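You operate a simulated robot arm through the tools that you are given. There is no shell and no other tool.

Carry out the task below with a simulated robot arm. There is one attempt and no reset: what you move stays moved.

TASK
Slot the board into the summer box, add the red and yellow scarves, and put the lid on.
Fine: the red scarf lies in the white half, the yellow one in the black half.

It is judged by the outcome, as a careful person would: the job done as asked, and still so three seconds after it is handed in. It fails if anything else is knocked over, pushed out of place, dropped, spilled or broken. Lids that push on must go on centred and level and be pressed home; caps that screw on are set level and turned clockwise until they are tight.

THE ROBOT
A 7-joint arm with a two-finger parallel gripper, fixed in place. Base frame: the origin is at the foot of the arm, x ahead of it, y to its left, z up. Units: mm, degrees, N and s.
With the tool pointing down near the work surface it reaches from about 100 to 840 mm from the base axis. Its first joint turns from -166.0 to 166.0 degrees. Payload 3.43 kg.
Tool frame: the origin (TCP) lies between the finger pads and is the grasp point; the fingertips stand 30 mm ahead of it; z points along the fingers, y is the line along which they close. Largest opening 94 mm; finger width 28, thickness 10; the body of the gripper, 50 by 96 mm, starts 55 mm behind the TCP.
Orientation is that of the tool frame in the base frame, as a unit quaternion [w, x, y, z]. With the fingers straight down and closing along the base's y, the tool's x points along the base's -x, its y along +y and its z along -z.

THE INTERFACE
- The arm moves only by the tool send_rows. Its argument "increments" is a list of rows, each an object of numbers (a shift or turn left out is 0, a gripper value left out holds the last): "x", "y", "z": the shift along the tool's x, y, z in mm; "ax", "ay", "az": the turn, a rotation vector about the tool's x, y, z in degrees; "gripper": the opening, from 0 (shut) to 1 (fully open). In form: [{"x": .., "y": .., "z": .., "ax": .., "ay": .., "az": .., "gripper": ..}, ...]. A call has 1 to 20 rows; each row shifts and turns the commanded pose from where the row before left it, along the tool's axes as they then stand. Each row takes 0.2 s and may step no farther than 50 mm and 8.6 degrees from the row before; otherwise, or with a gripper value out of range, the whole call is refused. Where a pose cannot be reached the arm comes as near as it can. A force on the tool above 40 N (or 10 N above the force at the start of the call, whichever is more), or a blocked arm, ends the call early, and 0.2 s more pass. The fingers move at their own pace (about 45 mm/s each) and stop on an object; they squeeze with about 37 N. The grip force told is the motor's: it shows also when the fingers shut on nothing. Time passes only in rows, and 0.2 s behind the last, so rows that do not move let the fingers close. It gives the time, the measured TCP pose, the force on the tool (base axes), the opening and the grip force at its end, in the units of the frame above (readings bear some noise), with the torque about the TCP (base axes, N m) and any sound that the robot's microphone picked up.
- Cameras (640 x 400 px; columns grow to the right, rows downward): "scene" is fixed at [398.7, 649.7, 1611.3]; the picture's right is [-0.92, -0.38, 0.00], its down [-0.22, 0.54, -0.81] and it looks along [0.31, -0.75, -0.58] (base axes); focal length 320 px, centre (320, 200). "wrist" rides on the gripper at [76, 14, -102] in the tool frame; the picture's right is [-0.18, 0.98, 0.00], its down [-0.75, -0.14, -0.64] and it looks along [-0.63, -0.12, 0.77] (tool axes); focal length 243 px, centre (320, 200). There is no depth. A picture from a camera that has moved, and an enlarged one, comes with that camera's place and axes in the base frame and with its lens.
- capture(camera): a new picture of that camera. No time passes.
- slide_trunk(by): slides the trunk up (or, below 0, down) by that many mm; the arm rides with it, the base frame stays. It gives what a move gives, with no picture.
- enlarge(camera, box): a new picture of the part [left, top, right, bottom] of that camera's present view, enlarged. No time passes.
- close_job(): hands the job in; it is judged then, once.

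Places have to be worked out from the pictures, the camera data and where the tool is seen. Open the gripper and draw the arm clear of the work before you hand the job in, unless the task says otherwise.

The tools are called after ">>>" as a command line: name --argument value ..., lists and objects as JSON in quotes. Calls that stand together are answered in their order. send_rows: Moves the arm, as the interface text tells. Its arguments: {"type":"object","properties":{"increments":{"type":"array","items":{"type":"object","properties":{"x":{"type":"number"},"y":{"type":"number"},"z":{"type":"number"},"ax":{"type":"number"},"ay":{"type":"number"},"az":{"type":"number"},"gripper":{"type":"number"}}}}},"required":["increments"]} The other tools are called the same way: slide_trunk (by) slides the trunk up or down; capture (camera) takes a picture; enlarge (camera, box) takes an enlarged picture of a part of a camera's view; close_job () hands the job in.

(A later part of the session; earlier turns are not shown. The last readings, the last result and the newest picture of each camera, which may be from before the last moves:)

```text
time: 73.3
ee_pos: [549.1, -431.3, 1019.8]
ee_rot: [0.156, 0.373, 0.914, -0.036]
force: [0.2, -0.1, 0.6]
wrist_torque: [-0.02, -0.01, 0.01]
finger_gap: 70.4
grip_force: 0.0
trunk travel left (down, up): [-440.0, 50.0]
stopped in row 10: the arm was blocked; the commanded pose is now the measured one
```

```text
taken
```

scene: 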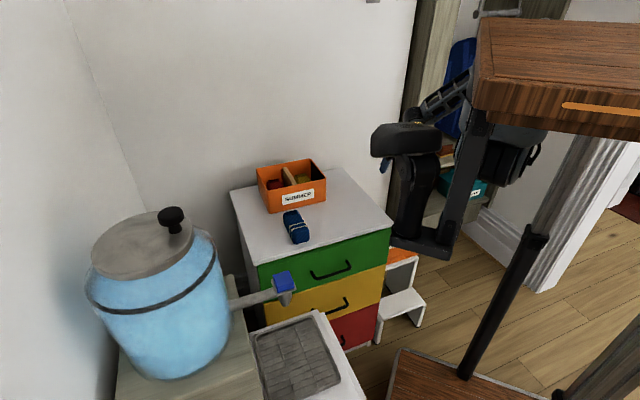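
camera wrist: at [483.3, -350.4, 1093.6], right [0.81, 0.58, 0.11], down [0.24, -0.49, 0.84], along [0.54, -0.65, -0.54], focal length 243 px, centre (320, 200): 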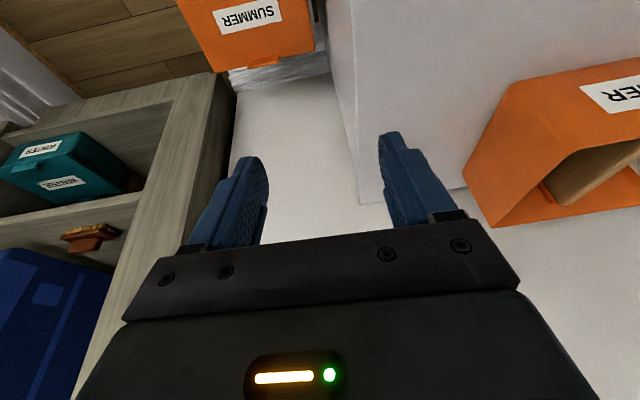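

The lid top with its label shows in the upper image. I set the tool upright and turn it to yaw 225° (fingers closing across the fins).

>>> send_rows --increments '[{"ax": 1.0, "ay": 6.06, "az": 0.2}, {"ax": 1.0, "ay": 6.06, "az": 0.2}, {"ax": 1.0, "ay": 6.06, "az": 0.2}, {"az": -8.2}, {"az": -8.2}, {"az": -8.2}, {"az": -8.2}, {"az": -8.2}, {"az": -8.2}, {"az": -8.2}, {"az": -8.2}, {"az": -8.2}, {"az": -8.2}, {"az": -8}, {}]'

>>> capture --camera "wrist"

>>> capture --camera "scene"

```text
time: 76.5
ee_pos: [551.0, -431.7, 1020.3]
ee_rot: [0.001, 0.082, 0.997, -0.001]
force: [0.7, -0.4, 0.2]
wrist_torque: [0.01, -0.04, 0.01]
finger_gap: 70.4
grip_force: 0.0
out of reach, approached as far as the arm can: row 8, 9, 10, 11, 12, 13, 14
trunk travel left (down, up): [-440.0, 50.0]
```

```text
taken
camera wrist: at [478.5, -404.2, 1123.0], right [0.34, 0.94, 0.0], down [0.72, -0.26, 0.64], along [0.6, -0.22, -0.77], focal length 243 px, centre (320, 200)
```

wrist: 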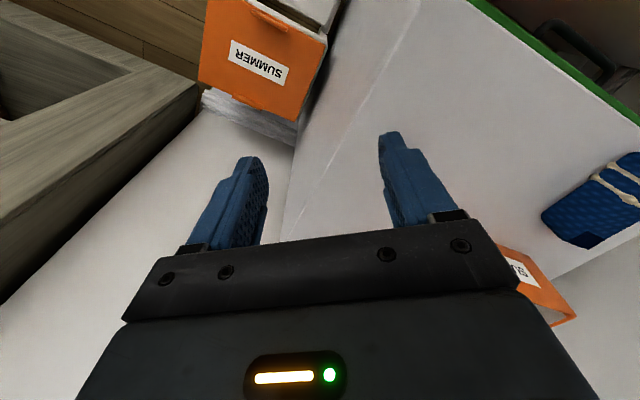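

```text
taken
```

scene: 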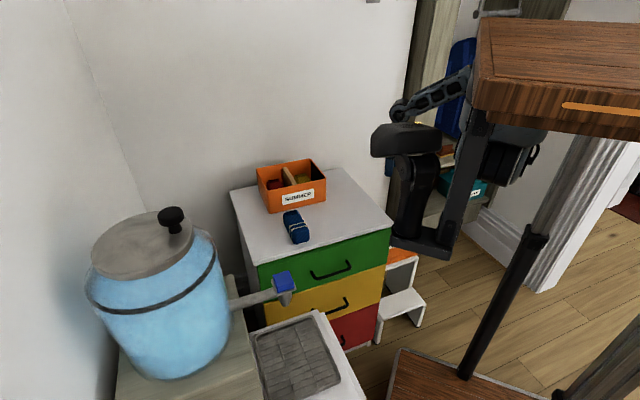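

Yaw stops at ~171° – a wrist limit. So I go the other way, to yaw 45° (same closing line).

>>> send_rows --increments '[{"az": 8.4}, {"az": 8.4}, {"az": 8.4}, {"az": 8.4}, {"az": 8.4}, {"az": 8.4}, {"az": 8.4}, {"az": 8.4}, {"az": 8.4}, {"az": 8.4}, {"az": 8.4}, {"az": 8.4}, {}]'

```text
time: 79.3
ee_pos: [550.4, -433.5, 1021.8]
ee_rot: [0.001, 0.821, 0.57, 0.0]
force: [-0.6, -0.5, -0.4]
wrist_torque: [0.01, -0.01, 0.02]
finger_gap: 70.7
grip_force: 0.1
trunk travel left (down, up): [-440.0, 50.0]
```

>>> send_rows --increments '[{"az": 8.2}, {"az": 8.2}, {"az": 8.2}, {}]'

>>> capture --camera "wrist"

>>> capture --camera "scene"

```text
time: 80.3
ee_pos: [550.7, -431.6, 1021.9]
ee_rot: [0.002, 0.924, 0.383, 0.001]
force: [0.3, 0.3, -0.2]
wrist_torque: [0.0, -0.03, -0.04]
finger_gap: 70.6
grip_force: 0.0
trunk travel left (down, up): [-440.0, 50.0]
```

```text
taken
camera wrist: at [614.9, -388.1, 1123.3], right [0.56, -0.83, 0.0], down [-0.63, -0.43, 0.64], along [-0.53, -0.36, -0.77], focal length 243 px, centre (320, 200)
```

wrist: 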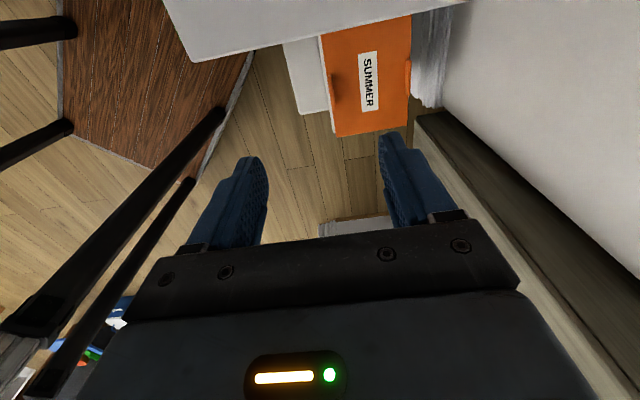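

```text
taken
```

scene: 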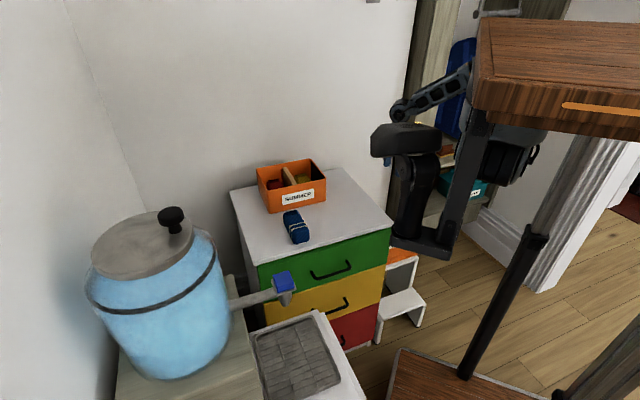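

Yaw 45° works. I enlarge the lid.

>>> enlarge --camera "wrist" --box '[270, 0, 450, 140]'

>>> enlarge --camera "wrist" --box '[310, 30, 430, 140]'

```text
2.86 times, centred on (360, 70) of wrist
camera zoom: at [614.9, -388.1, 1123.3], right [0.56, -0.83, 0.0], down [-0.63, -0.43, 0.64], along [-0.53, -0.36, -0.77], focal length 693 px, centre (206, 571)
```

zoom: 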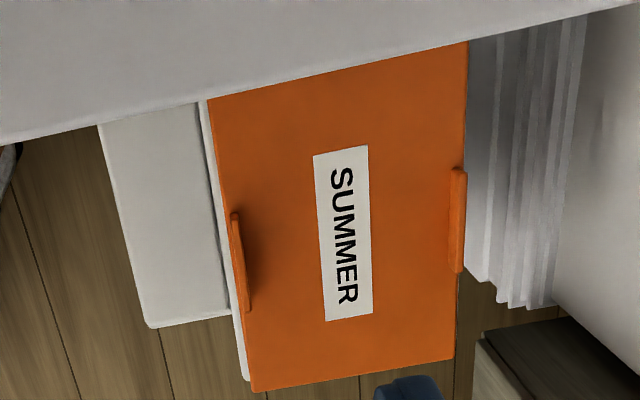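

```text
3.64 times, centred on (370, 85) of wrist
camera zoom: at [614.9, -388.1, 1123.3], right [0.56, -0.83, 0.0], down [-0.63, -0.43, 0.64], along [-0.53, -0.36, -0.77], focal length 882 px, centre (138, 618)
```

zoom: 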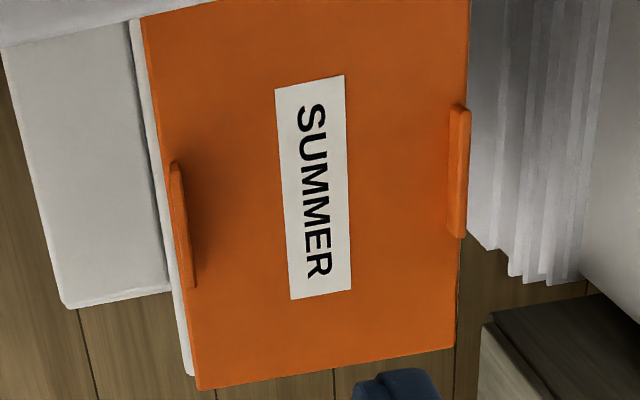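

Lid measures about 267×203 mm, centre u≈−26, v≈801, top z≈460, fins at v≈707 and ≈893 (about 84 long). I zoom in on the lid's edge and fin from the scene camera to see its profile.

>>> enlarge --camera "scene" --box '[380, 245, 420, 270]'

>>> enlarge --camera "wrist" --box '[315, 50, 345, 135]'

>>> enlarge --camera "wrist" --box '[380, 40, 430, 140]'

```text
16.00 times, centred on (400, 258) of scene
camera zoom: at [398.7, 649.7, 1611.3], right [-0.92, -0.38, 0.0], down [-0.22, 0.54, -0.81], along [0.31, -0.75, -0.58], focal length 5119 px, centre (-960, -720)
```

zoom: 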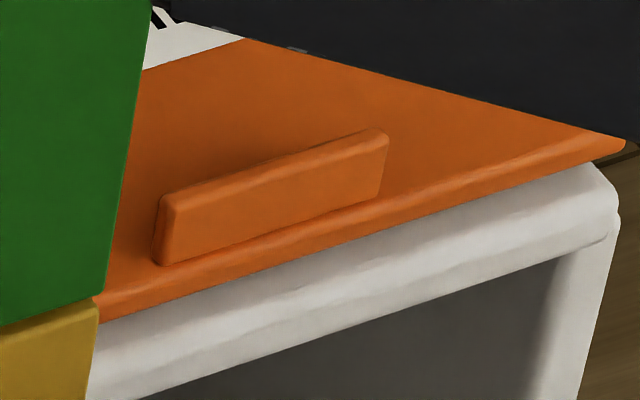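

```text
4.71 times, centred on (330, 92) of wrist
camera zoom: at [614.9, -388.1, 1123.3], right [0.56, -0.83, 0.0], down [-0.63, -0.43, 0.64], along [-0.53, -0.36, -0.77], focal length 1142 px, centre (273, 706)
```

zoom: 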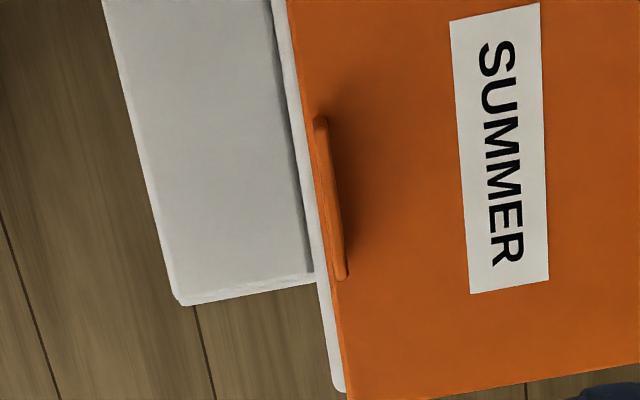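

```text
4.00 times, centred on (405, 90) of wrist
camera zoom: at [614.9, -388.1, 1123.3], right [0.56, -0.83, 0.0], down [-0.63, -0.43, 0.64], along [-0.53, -0.36, -0.77], focal length 970 px, centre (-20, 640)
```

zoom: 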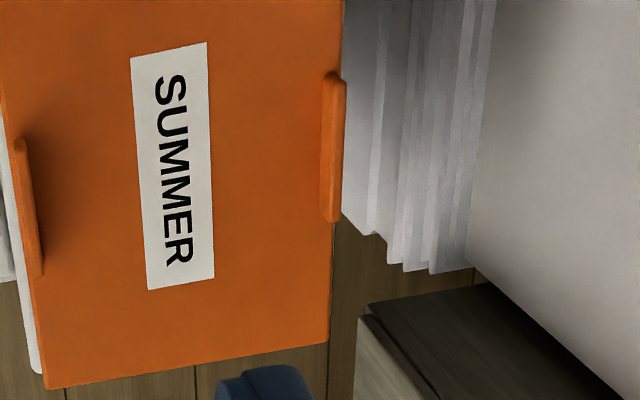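

The lid is a flat plate (~10 mm thick) resting on the stool at z≈450 top, with handle fins. I'll take it by the front fin (u≈−29, v≈707). First I move above the fin.

>>> send_rows --increments '[{"x": -37.5, "y": 4.1}, {"x": -37.5, "y": 4.1}, {"x": -37.5, "y": 4.1}, {}]'

>>> capture --camera "wrist"

>>> capture --camera "scene"

```text
time: 81.3
ee_pos: [480.6, -518.8, 1020.5]
ee_rot: [0.0, 0.924, 0.384, 0.0]
force: [0.4, -0.7, -0.9]
wrist_torque: [-0.01, 0.01, 0.0]
finger_gap: 70.5
grip_force: 0.1
trunk travel left (down, up): [-440.0, 50.0]
```

```text
taken
camera wrist: at [544.7, -474.7, 1122.4], right [0.57, -0.82, 0.0], down [-0.63, -0.43, 0.64], along [-0.53, -0.36, -0.77], focal length 243 px, centre (320, 200)
```

wrist: 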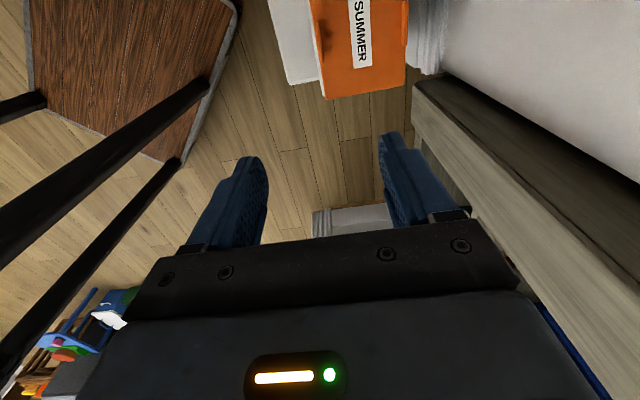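

```text
taken
```

scene: 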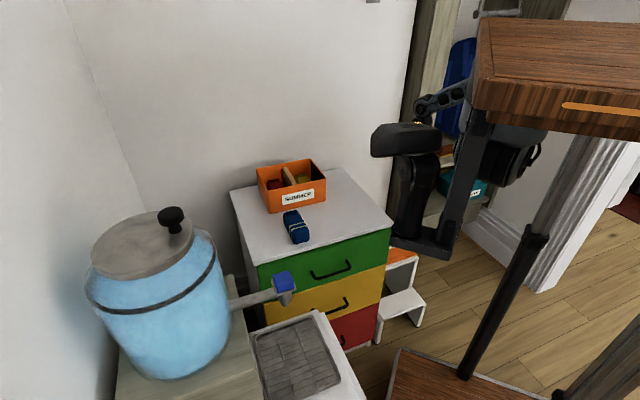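

Clear below. I lower the trunk in two stages.

>>> slide_trunk --by -200

>>> capture --camera "wrist"

>>> capture --camera "scene"

```text
time: 83.5
ee_pos: [480.5, -518.8, 820.3]
ee_rot: [0.0, 0.923, 0.384, 0.0]
force: [0.0, 0.0, 0.5]
wrist_torque: [0.0, -0.01, 0.01]
finger_gap: 70.4
grip_force: 0.0
trunk travel left (down, up): [-240.0, 250.0]
```

```text
taken
camera wrist: at [544.9, -474.5, 922.3], right [0.57, -0.82, 0.0], down [-0.63, -0.43, 0.64], along [-0.53, -0.36, -0.77], focal length 243 px, centre (320, 200)
```

wrist: 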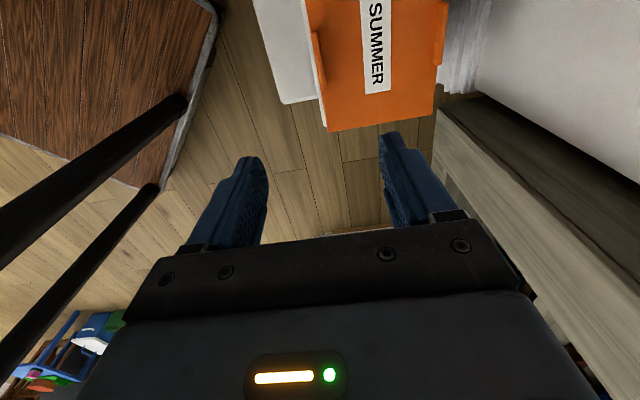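

```text
taken
```

scene: 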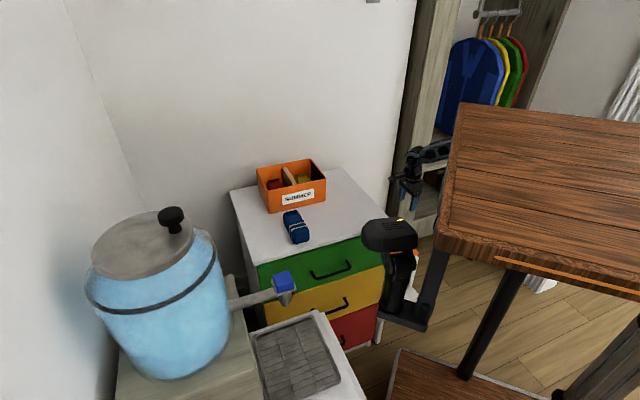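

>>> slide_trunk --by -190

>>> capture --camera "wrist"

>>> capture --camera "scene"

```text
time: 85.6
ee_pos: [479.3, -518.5, 629.8]
ee_rot: [0.0, 0.924, 0.383, 0.001]
force: [-0.2, -0.5, -1.0]
wrist_torque: [-0.02, -0.03, 0.0]
finger_gap: 70.0
grip_force: 0.0
trunk travel left (down, up): [-50.0, 440.0]
```

```text
taken
camera wrist: at [544.9, -474.5, 732.3], right [0.57, -0.82, 0.0], down [-0.63, -0.43, 0.64], along [-0.53, -0.36, -0.77], focal length 243 px, centre (320, 200)
```

wrist: 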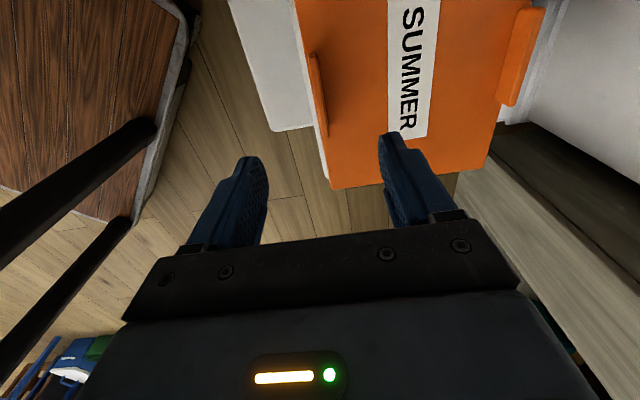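

```text
taken
```

scene: 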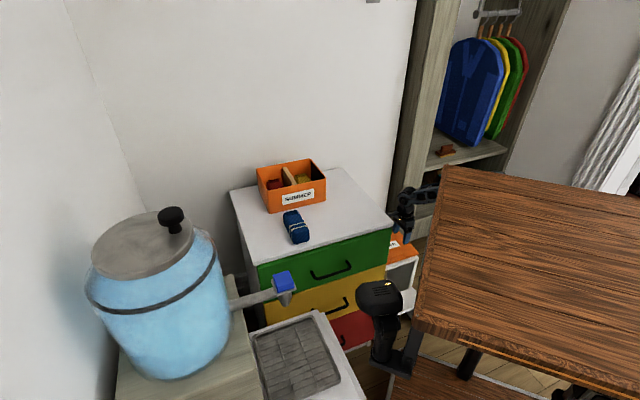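

I enlarge the front fin for precise alignment.

>>> enlarge --camera "wrist" --box '[280, 30, 380, 200]'

>>> enlarge --camera "wrist" --box '[460, 0, 560, 180]'

>>> enlarge --camera "scene" --box '[370, 180, 460, 280]'

```text
2.35 times, centred on (330, 115) of wrist
camera zoom: at [544.9, -474.5, 732.3], right [0.57, -0.82, 0.0], down [-0.63, -0.43, 0.64], along [-0.53, -0.36, -0.77], focal length 571 px, centre (296, 400)
```

zoom: 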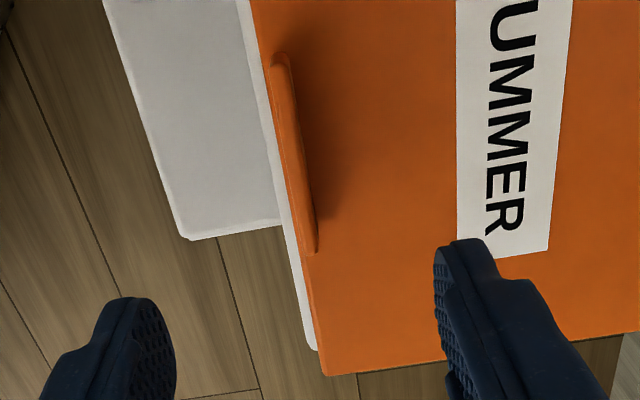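

```text
2.22 times, centred on (510, 90) of wrist
camera zoom: at [544.9, -474.5, 732.3], right [0.57, -0.82, 0.0], down [-0.63, -0.43, 0.64], along [-0.53, -0.36, -0.77], focal length 539 px, centre (-102, 444)
```

zoom: 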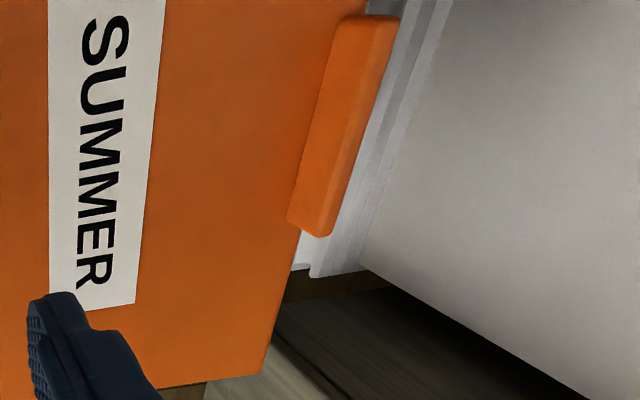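

```text
4.00 times, centred on (415, 230) of scene
camera zoom: at [398.7, 649.7, 1611.3], right [-0.92, -0.38, 0.0], down [-0.22, 0.54, -0.81], along [0.31, -0.75, -0.58], focal length 1280 px, centre (-60, 80)
```

zoom: 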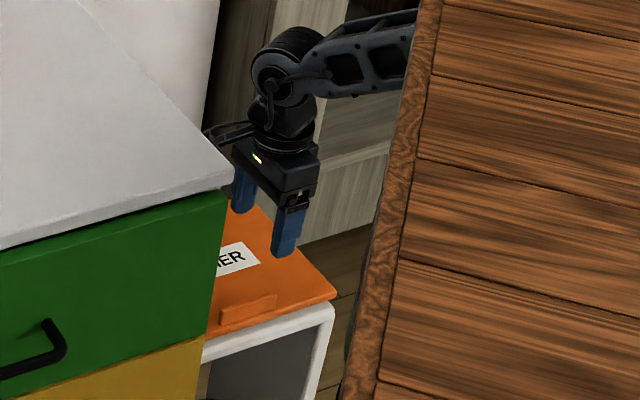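

The fin lies along u at v≈706 (u −71…9), well aligned; lid top z≈462. I narrow the opening to about 40 mm and descend to fingertips just above the lid.

>>> send_rows --increments '[{"x": -3, "gripper": 0.43}, {"z": 25}, {"z": 25}, {"z": 25}, {"z": 25}, {"z": 15}, {"z": 10}, {}]'

>>> capture --camera "wrist"

>>> enlarge --camera "scene" --box '[380, 200, 440, 275]'

```text
time: 87.4
ee_pos: [476.5, -521.6, 507.0]
ee_rot: [0.001, 0.924, 0.383, 0.001]
force: [0.6, -0.1, 0.6]
wrist_torque: [0.03, 0.03, 0.0]
finger_gap: 40.4
grip_force: 0.0
trunk travel left (down, up): [-50.0, 440.0]
```

```text
taken
camera wrist: at [541.6, -477.6, 608.4], right [0.57, -0.82, 0.0], down [-0.63, -0.43, 0.64], along [-0.53, -0.36, -0.77], focal length 243 px, centre (320, 200)
```

wrist: 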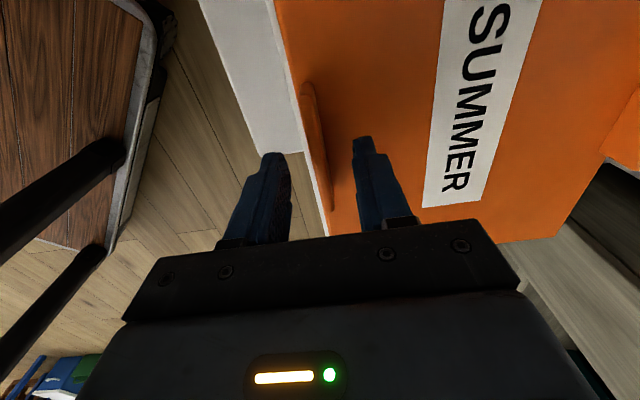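

```text
5.33 times, centred on (410, 238) of scene
camera zoom: at [398.7, 649.7, 1611.3], right [-0.92, -0.38, 0.0], down [-0.22, 0.54, -0.81], along [0.31, -0.75, -0.58], focal length 1706 px, centre (-160, 0)
```

zoom: 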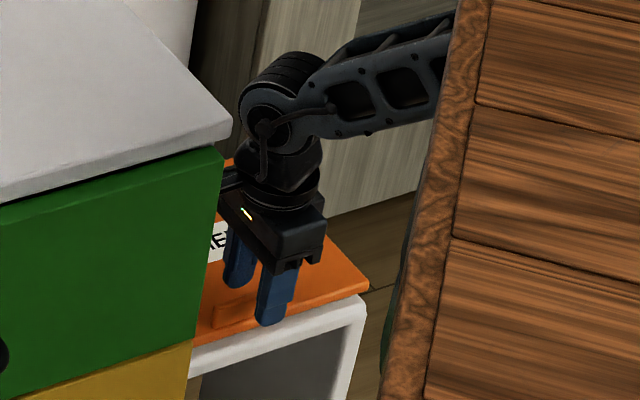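

The fin is between the fingers. I step down in 2 mm increments to find the lid surface.

>>> send_rows --increments '[{"z": 2}, {"z": 2}, {"z": 2}, {"z": 2}, {"z": 2}, {}]'

>>> enlarge --camera "scene" --box '[385, 235, 425, 270]'

>>> enlarge --camera "wrist" --box '[240, 60, 440, 220]'

```text
time: 88.8
ee_pos: [478.3, -520.8, 495.2]
ee_rot: [0.001, 0.924, 0.383, 0.0]
force: [0.5, -0.1, 0.0]
wrist_torque: [0.02, 0.03, -0.04]
finger_gap: 40.2
grip_force: 0.0
trunk travel left (down, up): [-50.0, 440.0]
```

```text
11.43 times, centred on (405, 252) of scene
camera zoom: at [398.7, 649.7, 1611.3], right [-0.92, -0.38, 0.0], down [-0.22, 0.54, -0.81], along [0.31, -0.75, -0.58], focal length 3656 px, centre (-651, -400)
```

zoom: 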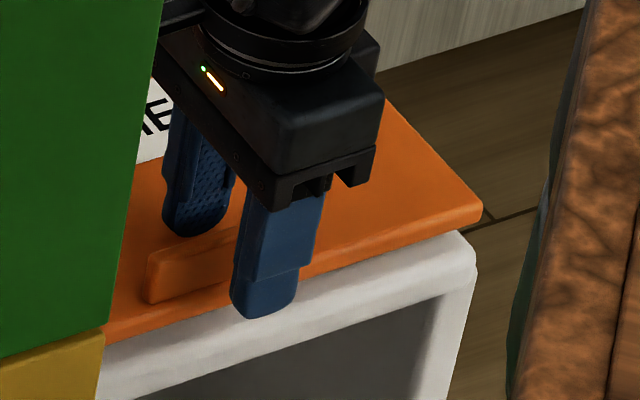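

```text
2.50 times, centred on (340, 140) of wrist
camera zoom: at [542.9, -476.7, 597.5], right [0.57, -0.82, 0.0], down [-0.63, -0.43, 0.64], along [-0.53, -0.36, -0.77], focal length 606 px, centre (270, 350)
```

zoom: 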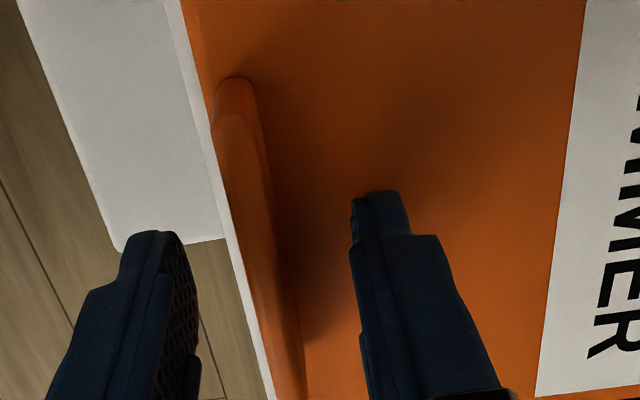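

Lid top ≈460, fin top ≈484; fingertips ≈465. I go 2 mm lower and close on the fin.

>>> send_rows --increments '[{"z": 2}, {"gripper": 0.1}, {"gripper": 0}, {"gripper": 0}, {"gripper": 0}]'

>>> enlarge --camera "wrist" --box '[240, 60, 440, 220]'

>>> enlarge --camera "scene" --box '[385, 235, 425, 270]'

```text
time: 90.0
ee_pos: [477.6, -521.0, 493.3]
ee_rot: [0.001, 0.924, 0.383, 0.001]
force: [-0.2, -0.7, -0.2]
wrist_torque: [0.12, 0.02, -0.02]
finger_gap: 7.4
grip_force: 37.0
trunk travel left (down, up): [-50.0, 440.0]
```

```text
2.50 times, centred on (340, 140) of wrist
camera zoom: at [542.2, -476.7, 595.6], right [0.57, -0.82, 0.0], down [-0.63, -0.43, 0.64], along [-0.53, -0.36, -0.77], focal length 606 px, centre (270, 350)
```

zoom: 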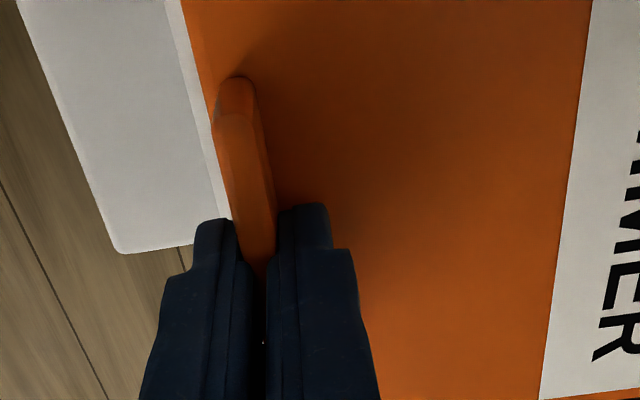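

```text
11.43 times, centred on (405, 252) of scene
camera zoom: at [398.7, 649.7, 1611.3], right [-0.92, -0.38, 0.0], down [-0.22, 0.54, -0.81], along [0.31, -0.75, -0.58], focal length 3656 px, centre (-651, -400)
```

zoom: 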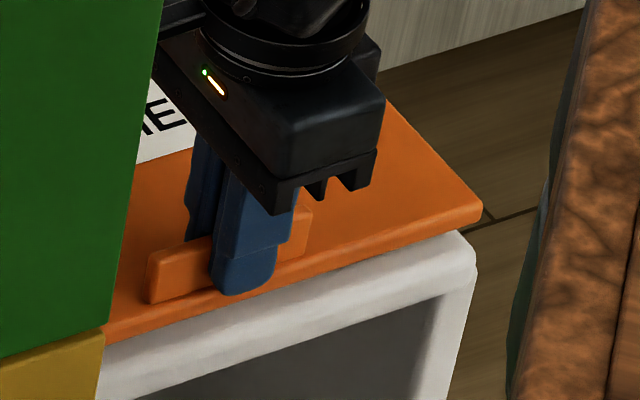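

Gripped the fin (7.4 mm thick, 37 N). I lift slowly 20 mm and check how the lid hangs.

>>> send_rows --increments '[{"z": -4}, {"z": -4}, {"z": -4}, {"z": -4}, {"z": -4}, {}]'

>>> capture --camera "wrist"

>>> enlarge --camera "scene" --box '[375, 220, 435, 275]'

```text
time: 91.4
ee_pos: [478.7, -520.7, 513.2]
ee_rot: [0.001, 0.924, 0.383, 0.0]
force: [0.0, 0.2, -1.2]
wrist_torque: [0.11, 0.12, 0.0]
finger_gap: 7.4
grip_force: 36.9
trunk travel left (down, up): [-50.0, 440.0]
```

```text
taken
camera wrist: at [543.0, -477.1, 614.8], right [0.57, -0.82, 0.0], down [-0.63, -0.43, 0.64], along [-0.53, -0.36, -0.77], focal length 243 px, centre (320, 200)
```

wrist: 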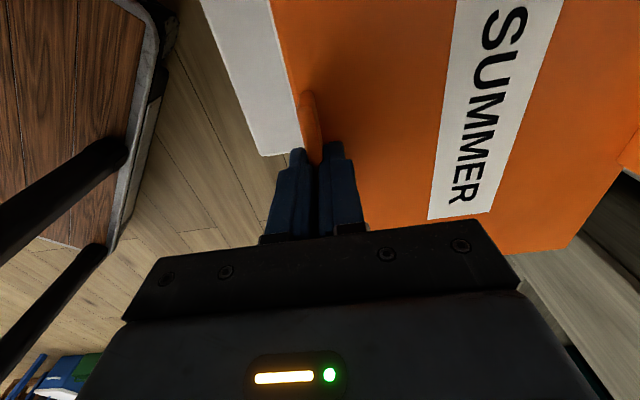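

```text
7.27 times, centred on (405, 248) of scene
camera zoom: at [398.7, 649.7, 1611.3], right [-0.92, -0.38, 0.0], down [-0.22, 0.54, -0.81], along [0.31, -0.75, -0.58], focal length 2327 px, centre (-298, -146)
```

zoom: 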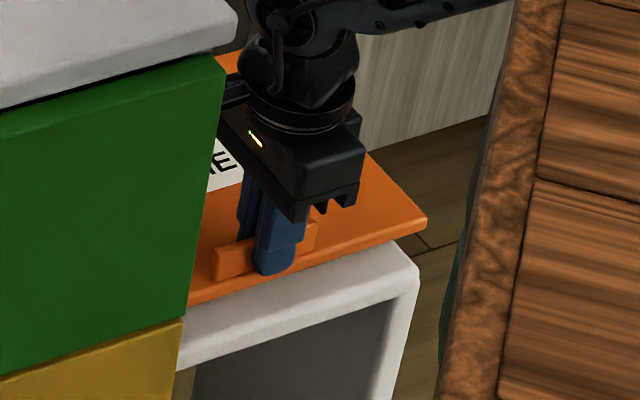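

The lid hangs level (about 1.2 N). I raise it with the trunk in stages, straight up beside the chest.

>>> slide_trunk --by 120

>>> capture --camera "wrist"

>>> capture --camera "scene"

```text
time: 92.9
ee_pos: [478.4, -521.3, 633.0]
ee_rot: [0.001, 0.924, 0.383, -0.001]
force: [-0.3, 0.4, -0.7]
wrist_torque: [0.07, 0.08, 0.01]
finger_gap: 7.3
grip_force: 37.4
trunk travel left (down, up): [-170.0, 320.0]
```

```text
taken
camera wrist: at [543.1, -477.1, 734.6], right [0.57, -0.82, 0.0], down [-0.63, -0.43, 0.64], along [-0.53, -0.36, -0.77], focal length 243 px, centre (320, 200)
```

wrist: 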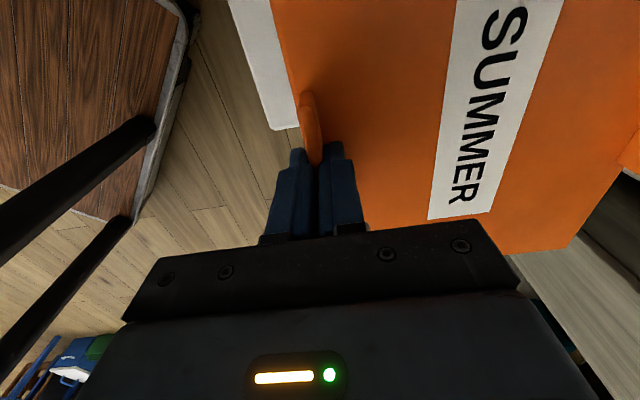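

```text
taken
```

scene: 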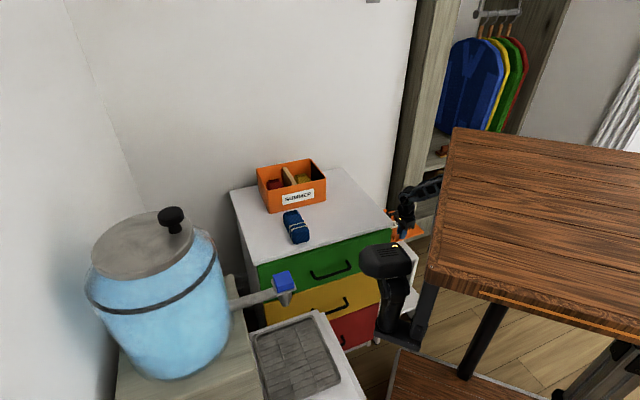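

>>> slide_trunk --by 160

>>> enlarge --camera "scene" --box '[360, 160, 460, 270]'

>>> capture --camera "wrist"

```text
time: 94.7
ee_pos: [477.9, -521.4, 792.1]
ee_rot: [0.001, 0.924, 0.383, 0.001]
force: [0.2, -0.5, -1.6]
wrist_torque: [0.1, 0.07, 0.0]
finger_gap: 7.4
grip_force: 36.7
trunk travel left (down, up): [-330.0, 160.0]
```

```text
3.64 times, centred on (410, 215) of scene
camera zoom: at [398.7, 649.7, 1611.3], right [-0.92, -0.38, 0.0], down [-0.22, 0.54, -0.81], along [0.31, -0.75, -0.58], focal length 1163 px, centre (-7, 146)
```

zoom: 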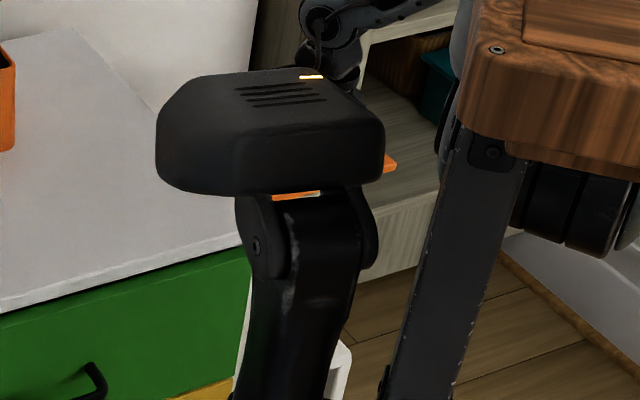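

```text
taken
camera wrist: at [543.1, -477.1, 894.6], right [0.57, -0.82, 0.0], down [-0.63, -0.43, 0.64], along [-0.53, -0.36, -0.77], focal length 243 px, centre (320, 200)
```

wrist: 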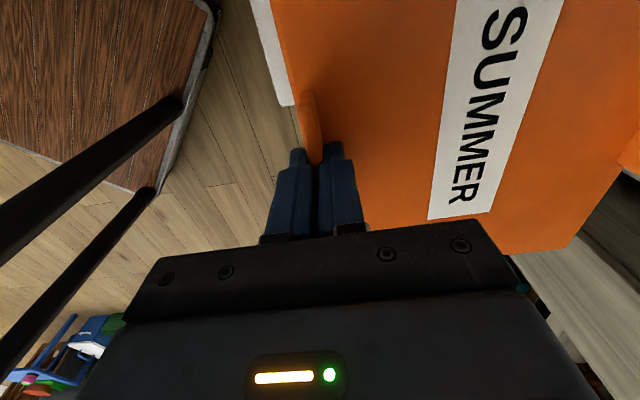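

Still clear. I raise the trunk the remaining 160 mm, then lift with the arm so the lid clears the box rim.

>>> slide_trunk --by 160

>>> send_rows --increments '[{"z": -20}, {"z": -20}, {"z": -20}, {"z": -20}, {"z": -15}, {}]'

>>> capture --camera "scene"

>>> capture --camera "wrist"

```text
time: 96.5
ee_pos: [476.6, -521.2, 952.3]
ee_rot: [0.001, 0.923, 0.384, 0.001]
force: [0.2, -0.3, -1.2]
wrist_torque: [0.1, 0.07, -0.02]
finger_gap: 7.3
grip_force: 36.7
trunk travel left (down, up): [-490.0, 0.0]
```

```text
time: 98.0
ee_pos: [476.7, -520.1, 1047.6]
ee_rot: [0.001, 0.923, 0.384, 0.0]
force: [0.0, 0.4, -2.4]
wrist_torque: [0.08, 0.1, 0.04]
finger_gap: 7.2
grip_force: 37.3
trunk travel left (down, up): [-490.0, 0.0]
```

```text
taken
```

scene: 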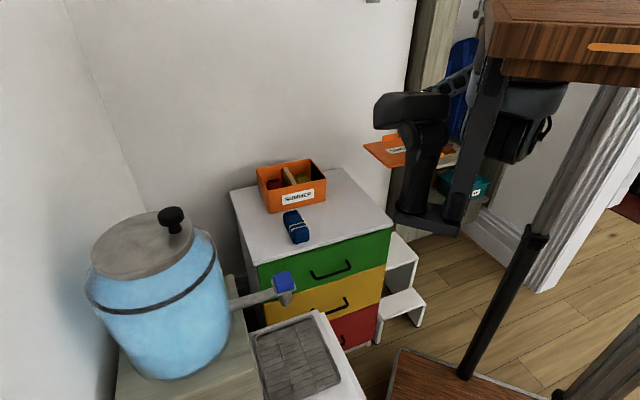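

```text
taken
camera wrist: at [541.3, -476.6, 1149.5], right [0.57, -0.82, 0.0], down [-0.63, -0.43, 0.64], along [-0.53, -0.36, -0.77], focal length 243 px, centre (320, 200)
```

wrist: 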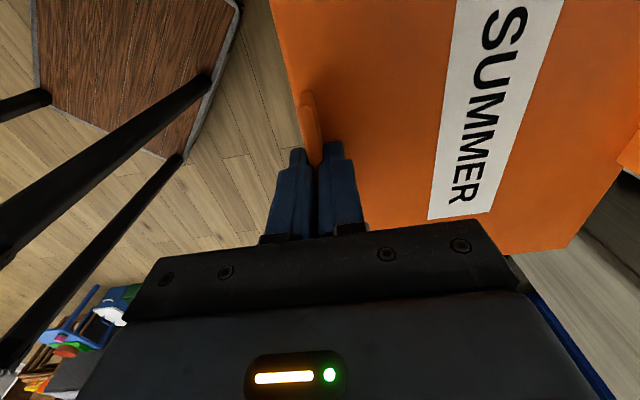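

Lid bottom is now ≈1005. I carry it level towards the box (12 steps), checking halfway.

>>> send_rows --increments '[{"x": 38.5, "y": 6.7}, {"x": 38.5, "y": 6.7}, {"x": 38.5, "y": 6.7}, {"x": 38.5, "y": 6.7}, {"x": 38.5, "y": 6.7}, {"x": 38.5, "y": 6.7}, {}]'

>>> capture --camera "scene"

```text
time: 99.5
ee_pos: [672.7, -385.8, 1047.6]
ee_rot: [0.001, 0.924, 0.383, -0.001]
force: [-0.8, 0.1, -1.2]
wrist_torque: [0.09, 0.1, -0.01]
finger_gap: 7.0
grip_force: 37.5
trunk travel left (down, up): [-490.0, 0.0]
```

```text
taken
```

scene: 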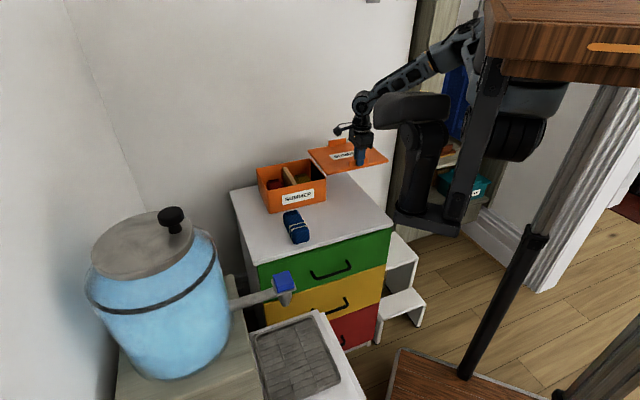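

>>> enlarge --camera "scene" --box '[250, 110, 400, 220]'

>>> capture --camera "wrist"

```text
3.64 times, centred on (325, 165) of scene
camera zoom: at [398.7, 649.7, 1611.3], right [-0.92, -0.38, 0.0], down [-0.22, 0.54, -0.81], along [0.31, -0.75, -0.58], focal length 1163 px, centre (302, 327)
```

zoom: 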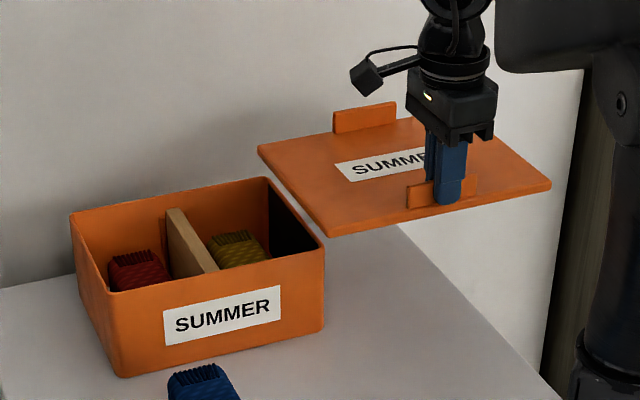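

```text
taken
camera wrist: at [736.9, -342.1, 1149.1], right [0.57, -0.82, 0.0], down [-0.63, -0.43, 0.64], along [-0.53, -0.36, -0.77], focal length 243 px, centre (320, 200)
```

wrist: 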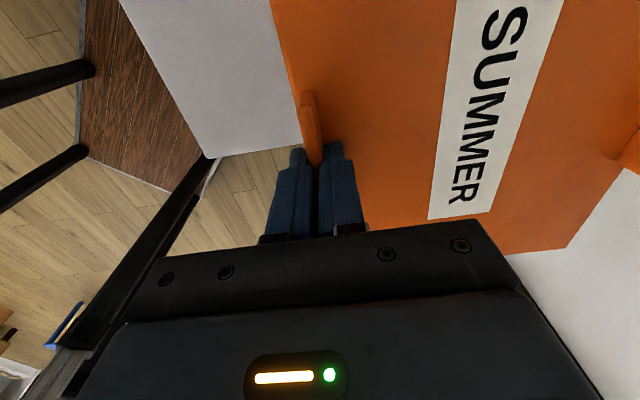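

The lid carries level and is a bit larger than the box (flat plate ~256×198). I continue to hover over the box.

>>> send_rows --increments '[{"x": 37.5, "y": 6.9}, {"x": 37.5, "y": 6.9}, {"x": 37.5, "y": 6.9}, {"x": 37.5, "y": 6.9}, {"x": 37.5, "y": 6.9}, {"x": 37.5, "y": 6.9}, {}, {}]'

>>> enlarge --camera "scene" --box '[235, 120, 355, 220]'

>>> capture --camera "wrist"

>>> capture --camera "scene"

```text
time: 101.3
ee_pos: [856.4, -255.9, 1048.9]
ee_rot: [0.001, 0.923, 0.384, 0.001]
force: [0.2, 0.4, -0.9]
wrist_torque: [0.08, 0.09, -0.01]
finger_gap: 7.2
grip_force: 36.7
trunk travel left (down, up): [-490.0, 0.0]
```

```text
4.00 times, centred on (295, 170) of scene
camera zoom: at [398.7, 649.7, 1611.3], right [-0.92, -0.38, 0.0], down [-0.22, 0.54, -0.81], along [0.31, -0.75, -0.58], focal length 1280 px, centre (420, 320)
```

zoom: 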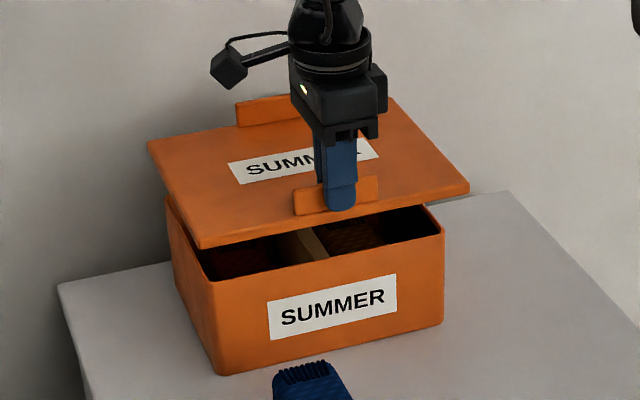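

```text
taken
camera wrist: at [921.9, -210.8, 1151.0], right [0.57, -0.82, 0.0], down [-0.63, -0.43, 0.64], along [-0.53, -0.36, -0.77], focal length 243 px, centre (320, 200)
```

wrist: 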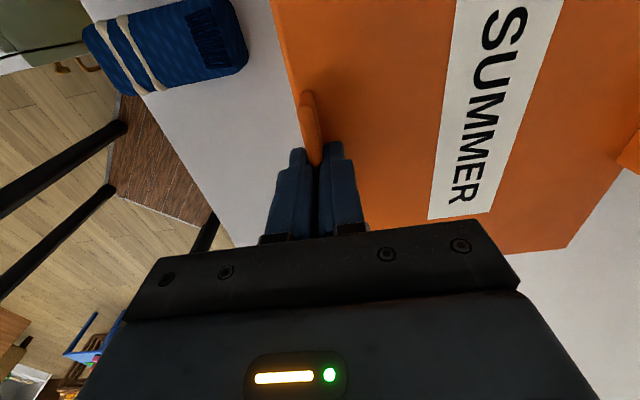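

```text
taken
```

scene: 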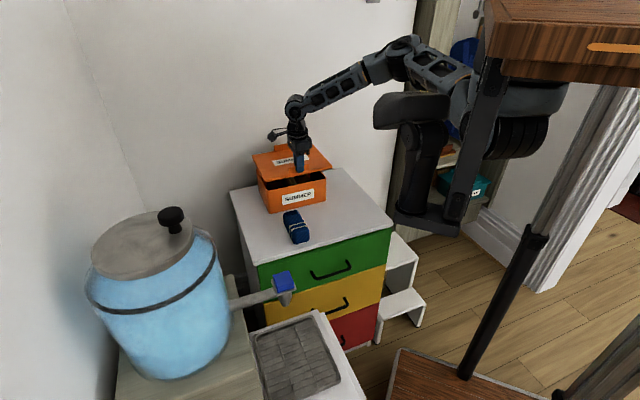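

I zoom on the lid/box corners to compare their positions precisely.

>>> enlarge --camera "scene" --box '[268, 165, 308, 195]'

>>> enlarge --camera "scene" --box '[310, 155, 350, 185]'

>>> enlarge --camera "scene" --box '[240, 145, 280, 175]'

```text
13.33 times, centred on (288, 180) of scene
camera zoom: at [398.7, 649.7, 1611.3], right [-0.92, -0.38, 0.0], down [-0.22, 0.54, -0.81], along [0.31, -0.75, -0.58], focal length 4266 px, centre (747, 467)
```

zoom: 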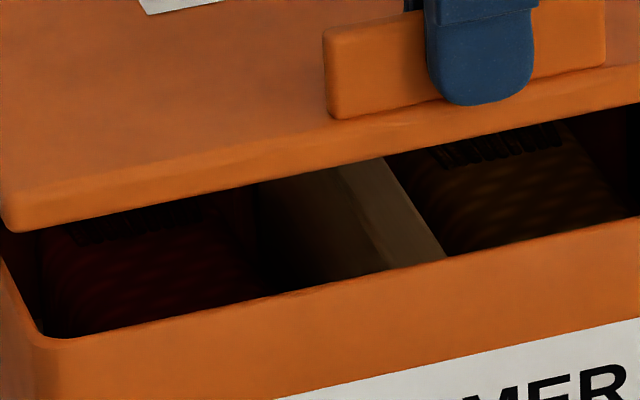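

```text
13.33 times, centred on (330, 170) of scene
camera zoom: at [398.7, 649.7, 1611.3], right [-0.92, -0.38, 0.0], down [-0.22, 0.54, -0.81], along [0.31, -0.75, -0.58], focal length 4266 px, centre (187, 600)
```

zoom: 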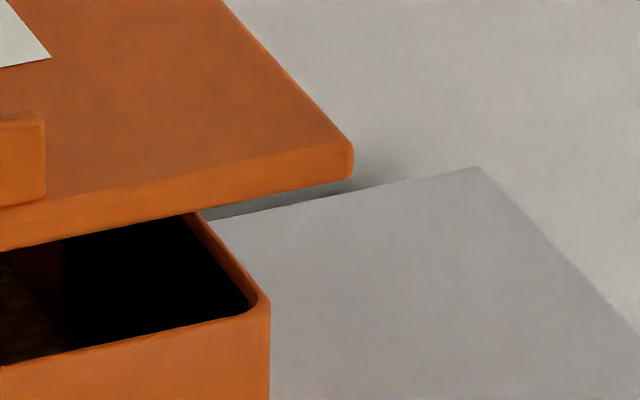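

```text
13.33 times, centred on (260, 160) of scene
camera zoom: at [398.7, 649.7, 1611.3], right [-0.92, -0.38, 0.0], down [-0.22, 0.54, -0.81], along [0.31, -0.75, -0.58], focal length 4266 px, centre (1120, 733)
```

zoom: 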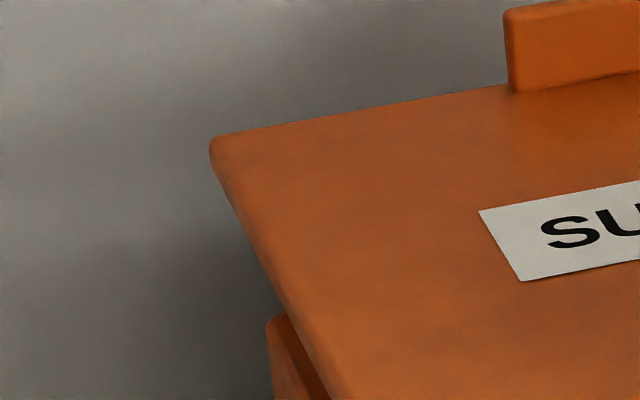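

Scene comparison: lid needs about +2.5 mm in u and +5…+11 mm in v (height-sensitive). I apply +2/+6 and lower to about 12 mm above the rim, then compare again.

>>> send_rows --increments '[{"x": 2, "y": 6}, {"z": 9}, {"z": 9}, {"z": 9}, {"z": 9}, {}, {}]'

>>> enlarge --camera "scene" --box '[250, 145, 340, 205]'

>>> enlarge --camera "scene" --box '[250, 170, 290, 200]'

>>> enlarge --camera "scene" --box '[310, 155, 350, 185]'

>>> enlarge --camera "scene" --box '[240, 145, 280, 175]'

```text
time: 103.0
ee_pos: [866.6, -258.5, 1011.8]
ee_rot: [0.001, 0.923, 0.384, 0.0]
force: [1.5, 0.2, 1.0]
wrist_torque: [-0.29, -0.26, 0.0]
finger_gap: 7.3
grip_force: 37.1
trunk travel left (down, up): [-490.0, 0.0]
```

```text
6.67 times, centred on (295, 175) of scene
camera zoom: at [398.7, 649.7, 1611.3], right [-0.92, -0.38, 0.0], down [-0.22, 0.54, -0.81], along [0.31, -0.75, -0.58], focal length 2133 px, centre (487, 367)
```

zoom: 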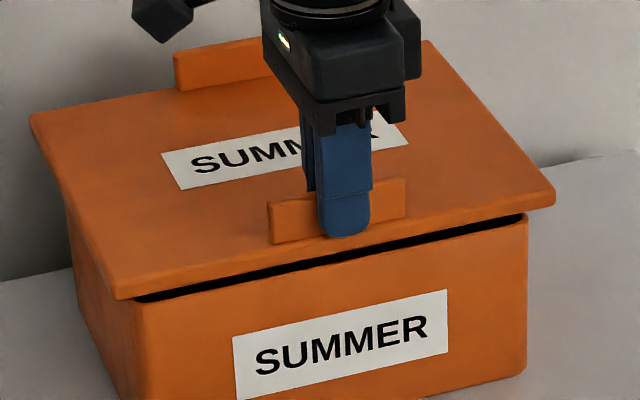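

```text
13.33 times, centred on (270, 185) of scene
camera zoom: at [398.7, 649.7, 1611.3], right [-0.92, -0.38, 0.0], down [-0.22, 0.54, -0.81], along [0.31, -0.75, -0.58], focal length 4266 px, centre (987, 400)
```

zoom: 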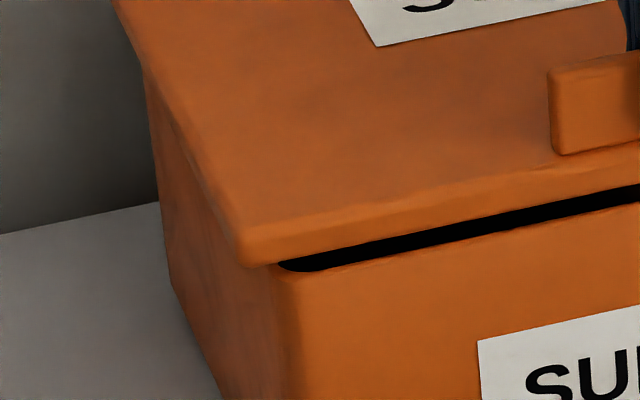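

```text
13.33 times, centred on (330, 170) of scene
camera zoom: at [398.7, 649.7, 1611.3], right [-0.92, -0.38, 0.0], down [-0.22, 0.54, -0.81], along [0.31, -0.75, -0.58], focal length 4266 px, centre (187, 600)
```

zoom: 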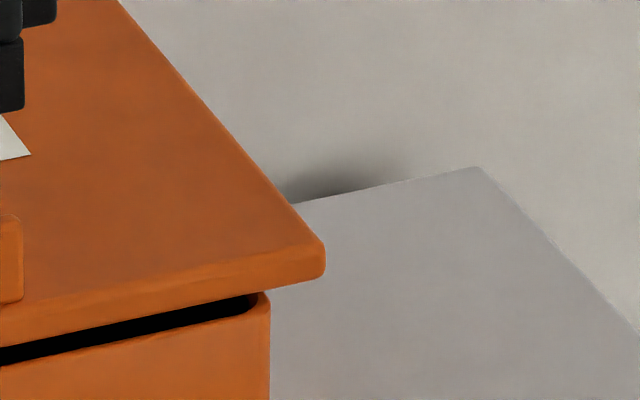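

```text
13.33 times, centred on (260, 160) of scene
camera zoom: at [398.7, 649.7, 1611.3], right [-0.92, -0.38, 0.0], down [-0.22, 0.54, -0.81], along [0.31, -0.75, -0.58], focal length 4266 px, centre (1120, 733)
```

zoom: 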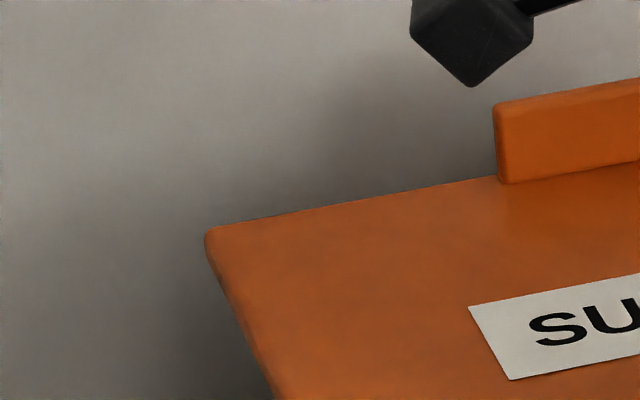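

There's a light contact at the back edge (2–3 N), so the back of the lid has reached the rim while the front is still a few mm up. I lower gently until the front sits too.

>>> send_rows --increments '[{"z": 2}, {"z": 2}, {}]'

>>> enlarge --camera "scene" --box '[250, 145, 340, 205]'

```text
time: 103.8
ee_pos: [865.9, -258.5, 1007.2]
ee_rot: [0.002, 0.924, 0.383, 0.0]
force: [0.3, 2.6, 10.4]
wrist_torque: [-0.92, -0.35, -0.07]
finger_gap: 7.7
grip_force: 36.3
trunk travel left (down, up): [-490.0, 0.0]
```

```text
6.67 times, centred on (295, 175) of scene
camera zoom: at [398.7, 649.7, 1611.3], right [-0.92, -0.38, 0.0], down [-0.22, 0.54, -0.81], along [0.31, -0.75, -0.58], focal length 2133 px, centre (487, 367)
```

zoom: 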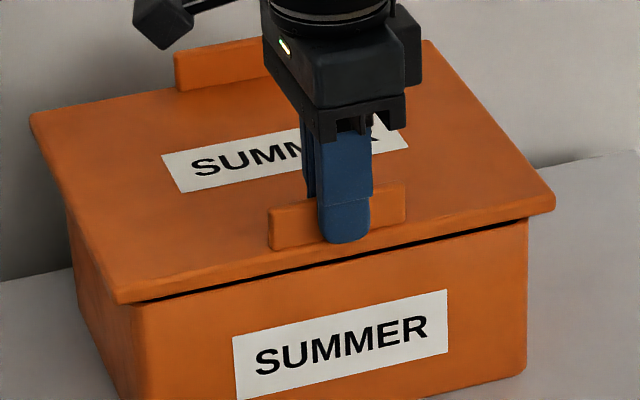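

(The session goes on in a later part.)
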